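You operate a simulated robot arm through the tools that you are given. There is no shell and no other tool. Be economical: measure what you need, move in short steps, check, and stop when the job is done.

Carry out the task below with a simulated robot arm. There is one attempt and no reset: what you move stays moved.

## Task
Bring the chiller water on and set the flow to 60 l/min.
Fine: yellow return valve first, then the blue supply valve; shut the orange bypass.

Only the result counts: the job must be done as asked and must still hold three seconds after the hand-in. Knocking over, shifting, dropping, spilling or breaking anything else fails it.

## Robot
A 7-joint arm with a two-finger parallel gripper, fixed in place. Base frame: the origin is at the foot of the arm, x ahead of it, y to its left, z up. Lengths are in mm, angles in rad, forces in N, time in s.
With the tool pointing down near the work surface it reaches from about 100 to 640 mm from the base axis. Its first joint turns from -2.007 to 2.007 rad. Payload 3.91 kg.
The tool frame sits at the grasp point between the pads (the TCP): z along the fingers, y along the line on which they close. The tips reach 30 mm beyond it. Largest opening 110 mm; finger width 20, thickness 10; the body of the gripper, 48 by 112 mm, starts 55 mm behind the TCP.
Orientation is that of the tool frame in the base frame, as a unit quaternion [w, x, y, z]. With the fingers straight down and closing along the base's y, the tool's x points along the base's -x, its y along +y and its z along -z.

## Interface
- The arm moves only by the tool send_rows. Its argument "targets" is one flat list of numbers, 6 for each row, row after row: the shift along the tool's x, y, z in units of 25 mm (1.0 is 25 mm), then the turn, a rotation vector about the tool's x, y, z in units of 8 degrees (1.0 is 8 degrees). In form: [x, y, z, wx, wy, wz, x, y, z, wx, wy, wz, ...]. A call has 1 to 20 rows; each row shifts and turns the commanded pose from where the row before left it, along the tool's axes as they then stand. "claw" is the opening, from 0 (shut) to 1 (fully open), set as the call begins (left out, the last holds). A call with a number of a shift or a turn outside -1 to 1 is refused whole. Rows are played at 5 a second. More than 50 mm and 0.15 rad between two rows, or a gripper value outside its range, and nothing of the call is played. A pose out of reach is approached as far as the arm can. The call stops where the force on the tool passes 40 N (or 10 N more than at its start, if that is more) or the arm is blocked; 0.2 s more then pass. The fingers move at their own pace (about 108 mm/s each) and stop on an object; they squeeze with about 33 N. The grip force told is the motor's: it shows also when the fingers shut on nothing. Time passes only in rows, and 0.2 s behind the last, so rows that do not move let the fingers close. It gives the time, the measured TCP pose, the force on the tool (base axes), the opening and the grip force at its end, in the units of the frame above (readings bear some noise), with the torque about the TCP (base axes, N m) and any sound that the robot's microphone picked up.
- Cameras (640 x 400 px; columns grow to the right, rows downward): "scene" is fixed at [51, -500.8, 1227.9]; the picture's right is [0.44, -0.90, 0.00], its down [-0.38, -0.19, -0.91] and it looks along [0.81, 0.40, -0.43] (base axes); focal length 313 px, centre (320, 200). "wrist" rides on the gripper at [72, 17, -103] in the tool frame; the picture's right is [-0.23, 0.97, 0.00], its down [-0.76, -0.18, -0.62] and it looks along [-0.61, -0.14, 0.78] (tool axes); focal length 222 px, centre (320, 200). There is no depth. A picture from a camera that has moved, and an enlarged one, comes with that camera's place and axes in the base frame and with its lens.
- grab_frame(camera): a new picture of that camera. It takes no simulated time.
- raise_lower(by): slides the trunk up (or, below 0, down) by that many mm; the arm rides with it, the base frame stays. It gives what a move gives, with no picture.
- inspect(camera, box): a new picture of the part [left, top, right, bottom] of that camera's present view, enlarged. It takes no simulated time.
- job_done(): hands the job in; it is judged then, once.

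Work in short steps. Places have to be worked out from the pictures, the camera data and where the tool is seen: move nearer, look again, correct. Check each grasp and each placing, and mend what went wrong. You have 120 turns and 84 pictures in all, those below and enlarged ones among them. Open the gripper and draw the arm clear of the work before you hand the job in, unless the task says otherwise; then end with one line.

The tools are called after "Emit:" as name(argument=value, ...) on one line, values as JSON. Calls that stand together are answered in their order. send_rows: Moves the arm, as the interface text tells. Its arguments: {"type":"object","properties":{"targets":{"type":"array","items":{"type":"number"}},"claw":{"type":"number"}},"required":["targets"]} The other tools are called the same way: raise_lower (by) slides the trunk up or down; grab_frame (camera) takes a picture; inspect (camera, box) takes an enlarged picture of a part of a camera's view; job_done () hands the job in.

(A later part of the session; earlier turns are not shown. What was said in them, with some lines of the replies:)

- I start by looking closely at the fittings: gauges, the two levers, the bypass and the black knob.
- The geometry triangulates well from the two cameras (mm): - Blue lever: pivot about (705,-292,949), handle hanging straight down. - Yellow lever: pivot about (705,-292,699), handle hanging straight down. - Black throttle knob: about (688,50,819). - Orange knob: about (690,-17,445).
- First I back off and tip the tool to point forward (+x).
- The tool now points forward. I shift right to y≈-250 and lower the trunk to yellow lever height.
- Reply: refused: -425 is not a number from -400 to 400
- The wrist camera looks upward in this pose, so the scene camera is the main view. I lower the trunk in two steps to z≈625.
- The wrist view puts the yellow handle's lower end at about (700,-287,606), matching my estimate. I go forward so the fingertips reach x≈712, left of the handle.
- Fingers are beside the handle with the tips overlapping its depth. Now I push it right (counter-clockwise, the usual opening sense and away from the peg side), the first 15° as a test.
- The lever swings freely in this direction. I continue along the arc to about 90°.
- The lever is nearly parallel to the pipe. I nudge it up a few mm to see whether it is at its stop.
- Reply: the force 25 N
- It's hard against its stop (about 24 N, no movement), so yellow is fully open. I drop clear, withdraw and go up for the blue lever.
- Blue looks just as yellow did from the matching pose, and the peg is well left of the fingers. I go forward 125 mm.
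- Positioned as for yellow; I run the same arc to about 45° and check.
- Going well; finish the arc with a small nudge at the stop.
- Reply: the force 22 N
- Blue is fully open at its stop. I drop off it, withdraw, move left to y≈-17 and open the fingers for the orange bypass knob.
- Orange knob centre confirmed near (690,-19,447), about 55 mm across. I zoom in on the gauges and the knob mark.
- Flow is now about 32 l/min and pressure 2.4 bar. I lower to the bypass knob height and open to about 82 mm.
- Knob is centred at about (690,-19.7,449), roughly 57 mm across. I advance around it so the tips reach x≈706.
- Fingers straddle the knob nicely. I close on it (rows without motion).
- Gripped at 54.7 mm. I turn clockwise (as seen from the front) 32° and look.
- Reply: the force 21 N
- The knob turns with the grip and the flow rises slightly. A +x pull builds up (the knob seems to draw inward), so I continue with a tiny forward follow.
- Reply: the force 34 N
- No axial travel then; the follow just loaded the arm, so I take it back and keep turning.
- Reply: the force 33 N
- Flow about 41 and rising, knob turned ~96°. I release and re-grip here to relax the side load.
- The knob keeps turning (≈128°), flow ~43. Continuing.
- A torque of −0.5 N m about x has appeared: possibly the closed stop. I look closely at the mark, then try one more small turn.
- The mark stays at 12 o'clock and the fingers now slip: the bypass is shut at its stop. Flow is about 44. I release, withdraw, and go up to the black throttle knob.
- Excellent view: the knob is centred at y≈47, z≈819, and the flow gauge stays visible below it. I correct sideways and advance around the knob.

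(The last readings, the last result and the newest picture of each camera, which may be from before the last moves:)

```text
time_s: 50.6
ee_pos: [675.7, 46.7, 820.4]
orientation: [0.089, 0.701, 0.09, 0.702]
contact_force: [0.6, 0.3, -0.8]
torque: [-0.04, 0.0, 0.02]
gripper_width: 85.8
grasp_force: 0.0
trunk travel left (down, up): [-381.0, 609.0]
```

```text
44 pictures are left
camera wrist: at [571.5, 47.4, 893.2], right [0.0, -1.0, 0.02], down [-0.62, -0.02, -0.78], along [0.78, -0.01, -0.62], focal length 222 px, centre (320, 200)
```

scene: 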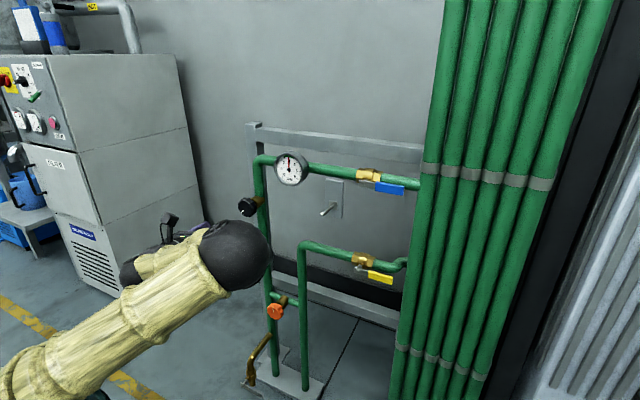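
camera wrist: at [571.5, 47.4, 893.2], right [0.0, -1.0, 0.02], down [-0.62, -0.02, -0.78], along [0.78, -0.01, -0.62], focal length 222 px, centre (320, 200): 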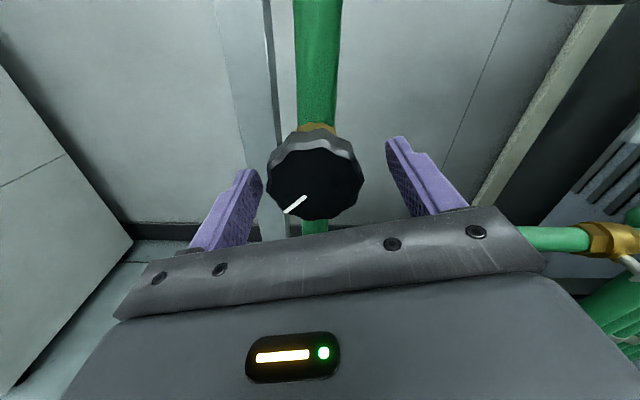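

Centred. I close on the knob and turn 16° counter-clockwise, then read the flow gauge.

Emit:
send_rows(targets=[0, 0, 0, 0, 0, 0, 0, 0, 0, 0, 0, 0, 0, 0, 0, 0, 0, 0], claw=0)

Emit:
send_rows(targets=[0, 0, 0, 0, 0, -1, 0, 0, 0, 0, 0, -1, 0, 0, 0, 0, 0, 0])

Emit:
grab_frame(camera="scene")

Emit:
inspect(camera="scene", box=[230, 230, 290, 275])

```text
time_s: 51.4
ee_pos: [674.9, 49.8, 818.8]
orientation: [0.088, 0.702, 0.091, 0.701]
contact_force: [2.5, 15.4, -5.0]
torque: [-0.02, -0.18, 0.24]
gripper_width: 55.2
grasp_force: 44.7
trunk travel left (down, up): [-381.0, 609.0]
```

```text
time_s: 52.2
ee_pos: [675.0, 50.2, 818.6]
orientation: [0.186, 0.682, 0.189, 0.681]
contact_force: [3.1, 25.6, -8.1]
torque: [-0.02, 0.15, 0.31]
gripper_width: 55.4
grasp_force: 45.5
trunk travel left (down, up): [-381.0, 609.0]
```

```text
43 pictures are left
```

scene: 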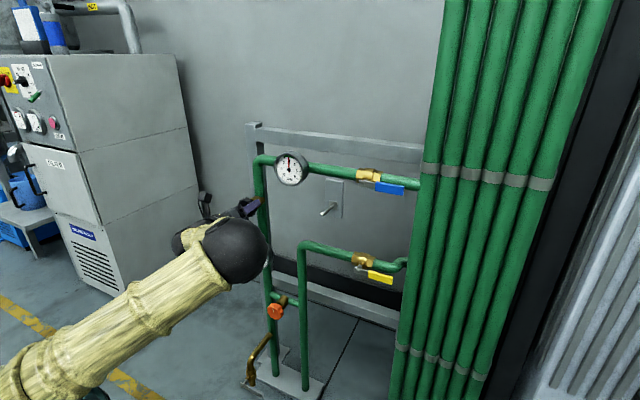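

```text
8.89 times, centred on (260, 252) of scene
camera zoom: at [51.0, -500.8, 1227.9], right [0.44, -0.9, 0.0], down [-0.38, -0.19, -0.91], along [0.81, 0.4, -0.43], focal length 2784 px, centre (853, -267)
```

zoom: 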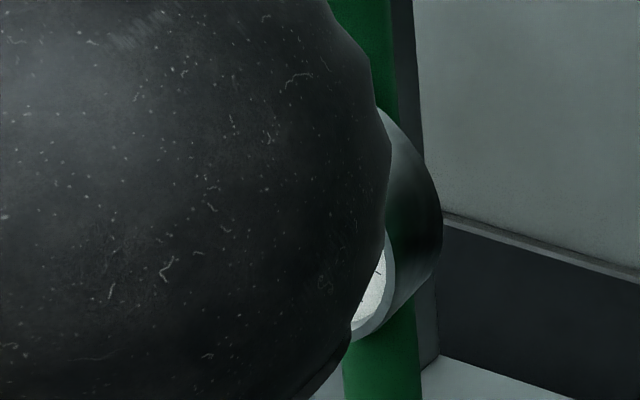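

The wrist hides the flow gauge from the scene camera. The knob centre is really y≈50, so I re-centre, turn another 16°, then release and back off to read the gauge with the wrist camera.

Emit:
send_rows(targets=[0.07, -0.12, 0, 0, 0, 0, 0, 0, 0, 0, 0, -1, 0, 0, 0, 0, 0, -1, 0, 0, 0, 0, 0, 0])

Emit:
send_rows(targets=[0, 0, 0, 0, 0, 0, 0, 0, 0, 0, 0, 0], claw=0.75)

Emit:
send_rows(targets=[0, 0, -1, 0, 0, 0, 0, 0, -1, 0, 0, 0, 0, 0, -1, 0, 0, 0, 0, 0, -1, 0, 0, 0, 0, 0, -1, 0, 0, 0])

Emit:
grab_frame(camera="wrist")

Emit:
inspect(camera="scene", box=[230, 190, 290, 275])

```text
time_s: 53.2
ee_pos: [676.5, 49.7, 820.0]
orientation: [0.28, 0.65, 0.279, 0.648]
contact_force: [-14.3, 4.5, -12.1]
torque: [-0.01, 0.58, -0.46]
gripper_width: 55.0
grasp_force: 45.0
trunk travel left (down, up): [-381.0, 609.0]
```

```text
time_s: 53.8
ee_pos: [676.0, 48.4, 820.9]
orientation: [0.279, 0.65, 0.278, 0.65]
contact_force: [-0.1, 1.3, -0.1]
torque: [-0.01, 0.0, 0.02]
gripper_width: 82.4
grasp_force: 0.0
trunk travel left (down, up): [-381.0, 609.0]
```

```text
time_s: 55.0
ee_pos: [551.7, 48.4, 819.3]
orientation: [0.279, 0.65, 0.278, 0.65]
contact_force: [0.1, -0.1, -1.0]
torque: [0.02, 0.01, -0.03]
gripper_width: 82.6
grasp_force: 0.0
trunk travel left (down, up): [-381.0, 609.0]
```

```text
41 pictures are left
camera wrist: at [447.4, 89.0, 879.6], right [0.0, -0.84, 0.55], down [-0.62, -0.43, -0.65], along [0.78, -0.34, -0.52], focal length 222 px, centre (320, 200)
```

wrist: 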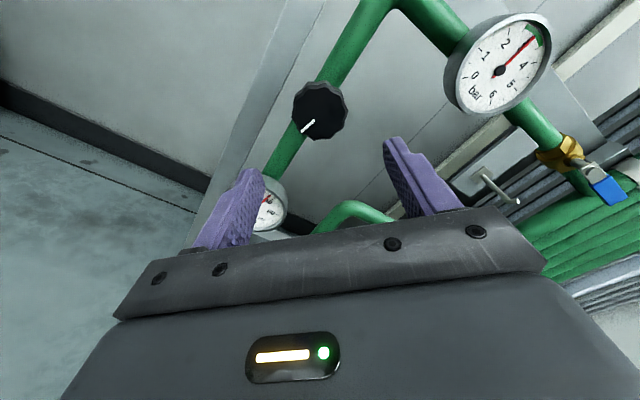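

```text
4.71 times, centred on (260, 232) of scene
camera zoom: at [51.0, -500.8, 1227.9], right [0.44, -0.9, 0.0], down [-0.38, -0.19, -0.91], along [0.81, 0.4, -0.43], focal length 1474 px, centre (602, 47)
```

zoom: 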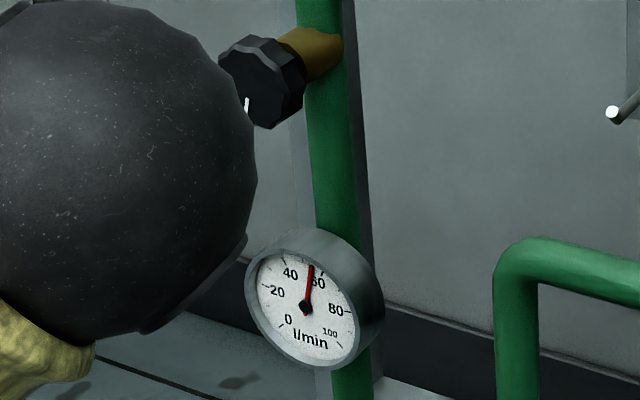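

Withdrawn, the scene camera sees the gauge; I zoom in on it.

Emit:
inspect(camera="scene", box=[246, 234, 278, 270])

```text
11.11 times, centred on (262, 252) of scene
camera zoom: at [51.0, -500.8, 1227.9], right [0.44, -0.9, 0.0], down [-0.38, -0.19, -0.91], along [0.81, 0.4, -0.43], focal length 3480 px, centre (964, -378)
```

zoom: 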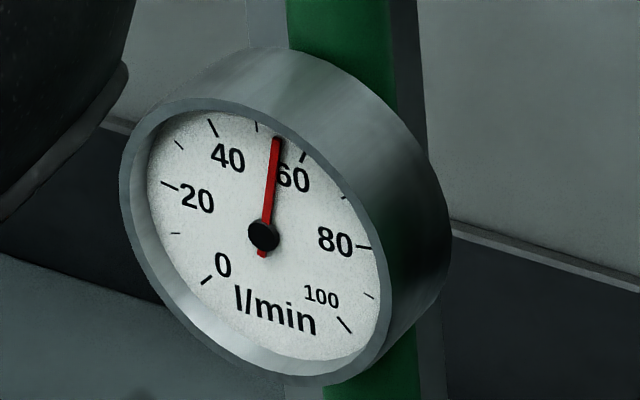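

The needle reads about 54 l/min (was about 44), so the knob gives ≈0.31 l/min per degree; about 18° more is needed. I re-engage, slightly better centred.

Emit:
send_rows(targets=[0.03, -0.055, 1, 0, 0, 0, 0, 0, 1, 0, 0, 0, 0, 0, 1, 0, 0, 0, 0, 0, 1, 0, 0, 0, 0, 0, 1, 0, 0, 0])

Emit:
send_rows(targets=[0, 0, 0, 0, 0, 0, 0, 0, 0, 0, 0, 0, 0, 0, 0, 0, 0, 0], claw=0)

Emit:
send_rows(targets=[0, 0, 0, 0, 0, -0.8, 0, 0, 0, 0, 0, -0.8, 0, 0, 0, 0, 0, -0.7, 0, 0, 0, 0, 0, 0])

Emit:
send_rows(targets=[0, 0, 0, 0, 0, 0, 0, 0, 0, 0, 0, 0], claw=0.75)

Emit:
send_rows(targets=[0, 0, -1, 0, 0, 0, 0, 0, -1, 0, 0, 0, 0, 0, -1, 0, 0, 0, 0, 0, -1, 0, 0, 0, 0, 0, -1, 0, 0, 0])

Emit:
inspect(camera="scene", box=[246, 234, 278, 270])

```text
time_s: 56.2
ee_pos: [676.0, 52.2, 820.4]
orientation: [0.28, 0.649, 0.279, 0.65]
contact_force: [0.2, 0.2, 0.8]
torque: [-0.05, -0.01, -0.04]
gripper_width: 82.8
grasp_force: 0.0
trunk travel left (down, up): [-381.0, 609.0]
```

```text
time_s: 57.0
ee_pos: [676.1, 51.8, 820.7]
orientation: [0.28, 0.649, 0.277, 0.651]
contact_force: [7.3, -3.4, 9.8]
torque: [0.0, 0.39, -0.11]
gripper_width: 54.6
grasp_force: 45.0
trunk travel left (down, up): [-381.0, 609.0]
```

```text
time_s: 58.0
ee_pos: [675.5, 51.6, 820.5]
orientation: [0.38, 0.597, 0.379, 0.596]
contact_force: [0.3, -6.0, 7.4]
torque: [-0.04, -0.47, -0.63]
gripper_width: 54.6
grasp_force: 44.5
trunk travel left (down, up): [-381.0, 609.0]
```

```text
time_s: 58.6
ee_pos: [676.5, 51.6, 820.0]
orientation: [0.379, 0.596, 0.38, 0.597]
contact_force: [0.0, 0.2, 0.2]
torque: [-0.05, 0.0, -0.02]
gripper_width: 82.6
grasp_force: 0.0
trunk travel left (down, up): [-381.0, 609.0]
```

```text
time_s: 59.8
ee_pos: [549.5, 50.9, 819.1]
orientation: [0.379, 0.596, 0.379, 0.597]
contact_force: [-0.3, 0.5, 0.5]
torque: [-0.01, -0.03, 0.01]
gripper_width: 82.5
grasp_force: 0.1
trunk travel left (down, up): [-381.0, 609.0]
```

```text
11.11 times, centred on (262, 252) of scene
camera zoom: at [51.0, -500.8, 1227.9], right [0.44, -0.9, 0.0], down [-0.38, -0.19, -0.91], along [0.81, 0.4, -0.43], focal length 3480 px, centre (964, -378)
```

zoom: 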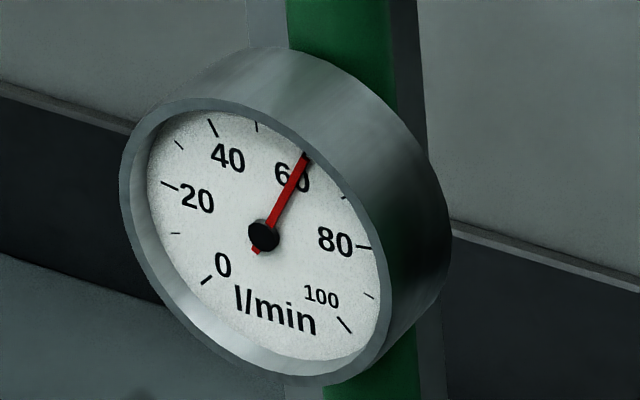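

The needle lies about on 60. I zoom in further, and also let time pass, to judge whether it's exact.

Emit:
send_rows(targets=[0, 0, 0, 0, 0, 0, 0, 0, 0, 0, 0, 0])

Emit:
inspect(camera="scene", box=[252, 237, 272, 262])

Emit:
grab_frame(camera="wrist")

```text
time_s: 60.4
ee_pos: [549.8, 51.1, 819.2]
orientation: [0.379, 0.597, 0.379, 0.597]
contact_force: [-0.8, -0.3, 0.1]
torque: [0.03, 0.03, 0.03]
gripper_width: 82.5
grasp_force: 0.1
trunk travel left (down, up): [-381.0, 609.0]
```

```text
16.00 times, centred on (262, 250) of scene
camera zoom: at [51.0, -500.8, 1227.9], right [0.44, -0.9, 0.0], down [-0.38, -0.19, -0.91], along [0.81, 0.4, -0.43], focal length 5011 px, centre (1248, -592)
```

zoom: 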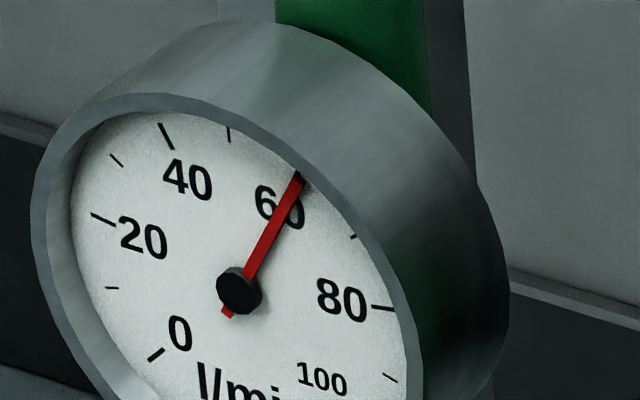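

```text
36 pictures are left
camera wrist: at [445.3, 109.0, 864.2], right [0.0, -0.62, 0.79], down [-0.62, -0.61, -0.48], along [0.78, -0.49, -0.39], focal length 222 px, centre (320, 200)
```

wrist: 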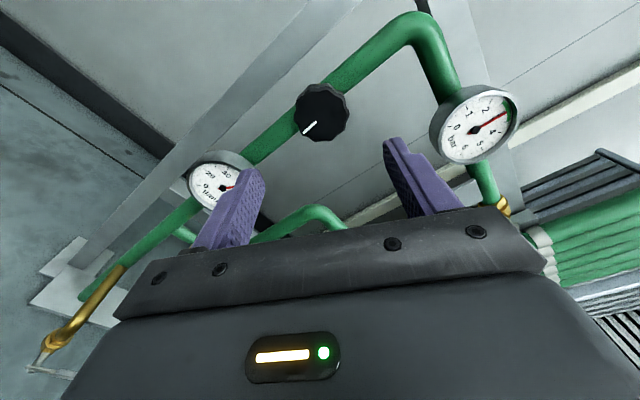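

My angle fit suggests about 61, so I want a straighter look. I turn the wrist camera upright and lower it in front of the flow gauge.

Emit:
send_rows(targets=[0, 0, 0, 0, 0, 1, 0, 0, 0, 0, 0, 1, 0, 0, 0, 0, 0, 1, 0, 0, 0, 0, 0, 1, 0, 0, 0, 0, 0, 1, 0, 0, 0, 0, 0, 1])

Emit:
raise_lower(by=-110)

Emit:
grab_frame(camera="wrist")

Emit:
inspect(camera="wrist", box=[288, 100, 352, 150])

```text
time_s: 61.8
ee_pos: [551.7, 51.2, 819.6]
orientation: [0.103, 0.699, 0.103, 0.7]
contact_force: [0.0, -1.1, -0.7]
torque: [-0.01, 0.01, 0.0]
gripper_width: 82.6
grasp_force: 0.1
trunk travel left (down, up): [-381.0, 609.0]
```

```text
time_s: 63.2
ee_pos: [550.3, 52.4, 709.1]
orientation: [0.104, 0.699, 0.104, 0.7]
contact_force: [-0.4, -0.4, 0.0]
torque: [0.0, -0.01, -0.02]
gripper_width: 82.5
grasp_force: 0.0
trunk travel left (down, up): [-271.0, 719.0]
```

```text
35 pictures are left
camera wrist: at [446.4, 56.0, 782.5], right [0.0, -1.0, 0.07], down [-0.62, -0.05, -0.78], along [0.78, -0.04, -0.62], focal length 222 px, centre (320, 200)
```

wrist: 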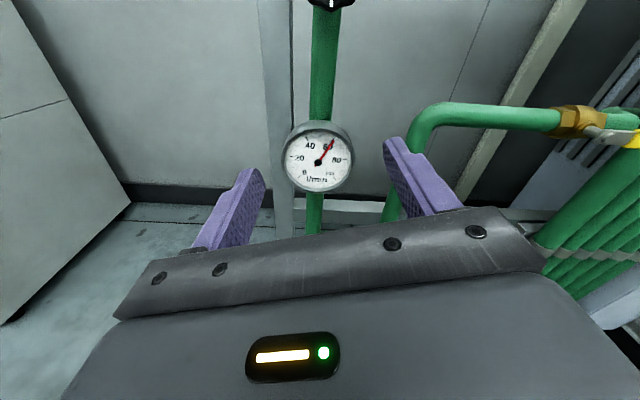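

```text
8.00 times, centred on (320, 125) of wrist
camera zoom: at [446.4, 56.0, 782.5], right [0.0, -1.0, 0.07], down [-0.62, -0.05, -0.78], along [0.78, -0.04, -0.62], focal length 1777 px, centre (320, 800)
```

zoom: 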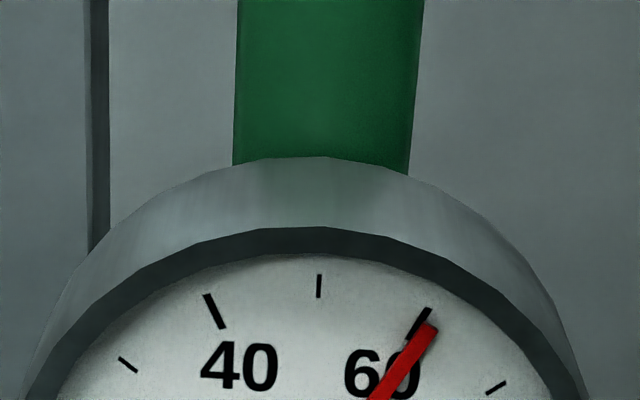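

Emit:
inspect(camera="wrist", box=[284, 130, 356, 192])

```text
6.45 times, centred on (320, 161) of wrist
camera zoom: at [446.4, 56.0, 782.5], right [0.0, -1.0, 0.07], down [-0.62, -0.05, -0.78], along [0.78, -0.04, -0.62], focal length 1433 px, centre (320, 452)
```

zoom: 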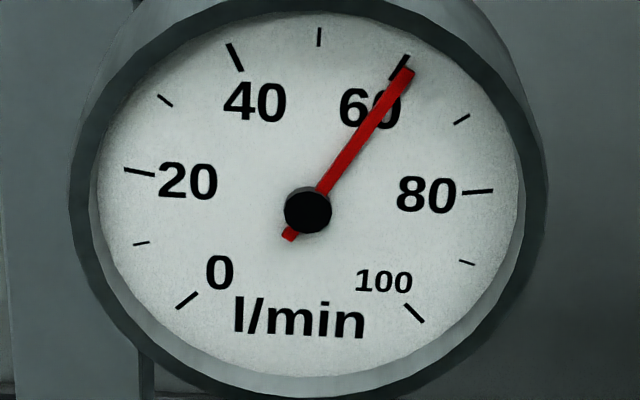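

Both views give about 60.8–61. A small clockwise trim (~2.4°) should centre it. I return to the same grip angle at the knob, check position, and trim.

Emit:
raise_lower(by=110)

Emit:
send_rows(targets=[0, 0, 0, 0, 0, -1, 0, 0, 0, 0, 0, -1, 0, 0, 0, 0, 0, -1, 0, 0, 0, 0, 0, -1, 0, 0, 0, 0, 0, -1, 0, 0, 0, 0, 0, -1])

Emit:
send_rows(targets=[0, 0, 1, 0, 0, 0, 0, 0, 1, 0, 0, 0, 0, 0, 1, 0, 0, 0, 0, 0, 1, 0, 0, 0, 0, 0, 1, 0, 0, 0])

Emit:
send_rows(targets=[0, 0, 0, 0, 0, 0, 0, 0, 0, 0, 0, 0, 0, 0, 0, 0, 0, 0], claw=0)

Emit:
send_rows(targets=[0, 0, 0, 0, 0, 0.3, 0, 0, 0, 0, 0, 0])

Emit:
send_rows(targets=[0, 0, 0, 0, 0, 0, 0, 0, 0, 0, 0, 0], claw=0.75)

Emit:
send_rows(targets=[0, 0, -1, 0, 0, 0, 0, 0, -1, 0, 0, 0, 0, 0, -1, 0, 0, 0, 0, 0, -1, 0, 0, 0, 0, 0, -1, 0, 0, 0])

Emit:
inspect(camera="scene", box=[252, 237, 272, 262])

```text
time_s: 64.7
ee_pos: [550.9, 51.7, 818.6]
orientation: [0.105, 0.699, 0.103, 0.699]
contact_force: [0.8, -0.9, 0.9]
torque: [0.0, 0.0, 0.03]
gripper_width: 82.6
grasp_force: 0.1
trunk travel left (down, up): [-381.0, 609.0]
```

```text
time_s: 66.1
ee_pos: [550.7, 51.6, 819.2]
orientation: [0.379, 0.597, 0.38, 0.596]
contact_force: [0.6, -1.2, 0.1]
torque: [0.01, 0.03, 0.04]
gripper_width: 82.4
grasp_force: 0.0
trunk travel left (down, up): [-381.0, 609.0]
```

```text
time_s: 67.3
ee_pos: [677.0, 50.4, 817.9]
orientation: [0.379, 0.597, 0.38, 0.596]
contact_force: [0.4, 0.2, -1.1]
torque: [0.0, -0.02, 0.01]
gripper_width: 82.4
grasp_force: 0.1
trunk travel left (down, up): [-381.0, 609.0]
```

```text
time_s: 68.1
ee_pos: [674.7, 52.6, 821.6]
orientation: [0.379, 0.596, 0.379, 0.598]
contact_force: [-6.8, 6.5, 8.3]
torque: [0.0, -0.14, 0.59]
gripper_width: 54.7
grasp_force: 45.4
trunk travel left (down, up): [-381.0, 609.0]
```

```text
time_s: 68.7
ee_pos: [673.7, 50.0, 821.3]
orientation: [0.368, 0.603, 0.367, 0.605]
contact_force: [1.0, 9.8, 10.7]
torque: [-0.03, 0.0, 0.18]
gripper_width: 54.4
grasp_force: 44.6
trunk travel left (down, up): [-381.0, 609.0]
```

```text
time_s: 69.3
ee_pos: [675.7, 50.9, 819.7]
orientation: [0.367, 0.604, 0.367, 0.604]
contact_force: [0.5, -0.8, 0.2]
torque: [0.0, 0.0, -0.02]
gripper_width: 82.5
grasp_force: 0.1
trunk travel left (down, up): [-381.0, 609.0]
```

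```text
time_s: 70.5
ee_pos: [548.7, 50.6, 818.7]
orientation: [0.368, 0.604, 0.366, 0.605]
contact_force: [0.1, -0.4, 0.6]
torque: [0.01, -0.02, -0.02]
gripper_width: 82.4
grasp_force: 0.1
trunk travel left (down, up): [-381.0, 609.0]
```

```text
16.00 times, centred on (262, 250) of scene
camera zoom: at [51.0, -500.8, 1227.9], right [0.44, -0.9, 0.0], down [-0.38, -0.19, -0.91], along [0.81, 0.4, -0.43], focal length 5011 px, centre (1248, -592)
```

zoom: 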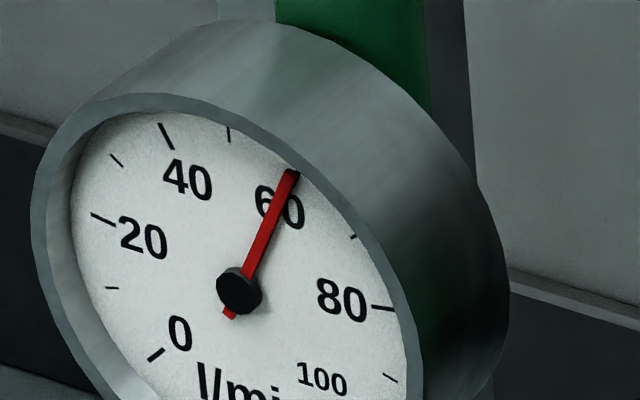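

The fit now gives about 60.1 l/min. I back the arm further away and make a last check of the whole rig.

Emit:
send_rows(targets=[0, 0, -1, 0, 0, 0, 0, 0, -1, 0, 0, 0, 0, 0, -1, 0, 0, 0, 0, 0, 0, 0, 0, 0, 0, 0, 0, 0, 0, 0, 0, 0, 0, 0, 0, 0, 0, 0, 0, 0, 0, 0, 0, 0, 0, 0, 0, 0], claw=1)

Emit:
grab_frame(camera="scene")

Emit:
inspect(camera="scene", box=[246, 234, 278, 270])

Emit:
inspect(camera="scene", box=[250, 150, 430, 330])

```text
time_s: 72.3
ee_pos: [538.4, 59.2, 822.1]
orientation: [0.367, 0.605, 0.366, 0.604]
contact_force: [0.5, -0.4, 0.3]
torque: [-0.01, -0.01, -0.03]
gripper_width: 110.2
grasp_force: 0.1
out of reach, approached as far as the arm can: row 1, 2, 3
trunk travel left (down, up): [-381.0, 609.0]
```

```text
31 pictures are left
```

scene: 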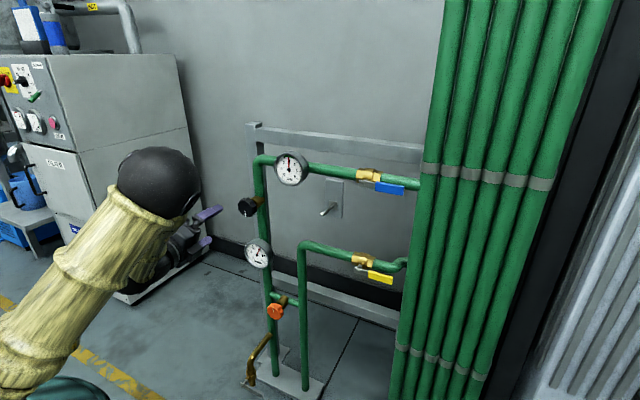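

```text
11.11 times, centred on (262, 252) of scene
camera zoom: at [51.0, -500.8, 1227.9], right [0.44, -0.9, 0.0], down [-0.38, -0.19, -0.91], along [0.81, 0.4, -0.43], focal length 3480 px, centre (964, -378)
```

zoom: 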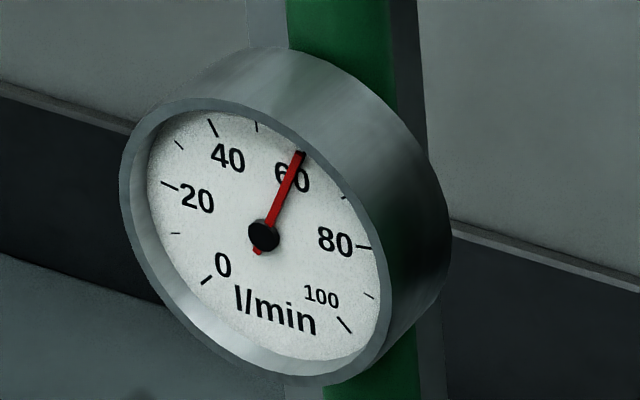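

```text
2.22 times, centred on (340, 240) of scene
camera zoom: at [51.0, -500.8, 1227.9], right [0.44, -0.9, 0.0], down [-0.38, -0.19, -0.91], along [0.81, 0.4, -0.43], focal length 696 px, centre (276, 111)
```

zoom: 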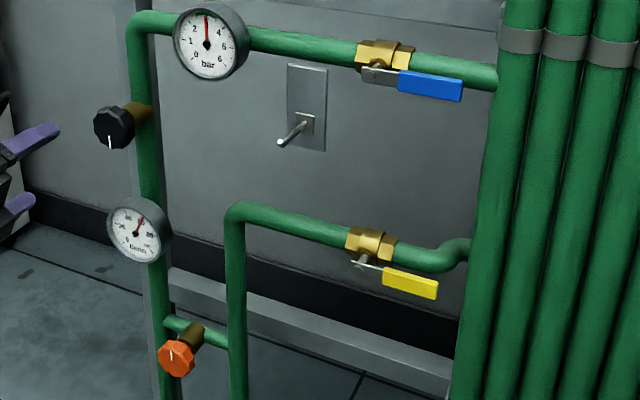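

Everything looks right; I double-check the orange mark before handing in.

Emit:
inspect(camera="scene", box=[250, 290, 306, 325])

```text
11.43 times, centred on (278, 308) of scene
camera zoom: at [51.0, -500.8, 1227.9], right [0.44, -0.9, 0.0], down [-0.38, -0.19, -0.91], along [0.81, 0.4, -0.43], focal length 3579 px, centre (800, -1029)
```

zoom: 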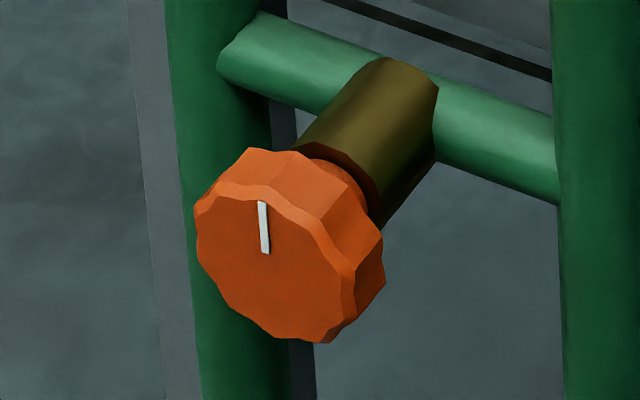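

The bypass mark is still at its stop, both levers lie along their pipes, flow reads 60, and the arm is clear with the gripper open. I hand in.

Emit:
job_done()

```text
The job is handed in.
```

The chiller water is on: I opened the yellow return valve first, then the blue supply valve, and shut the orange bypass; the flow gauge reads about 60 l/min.
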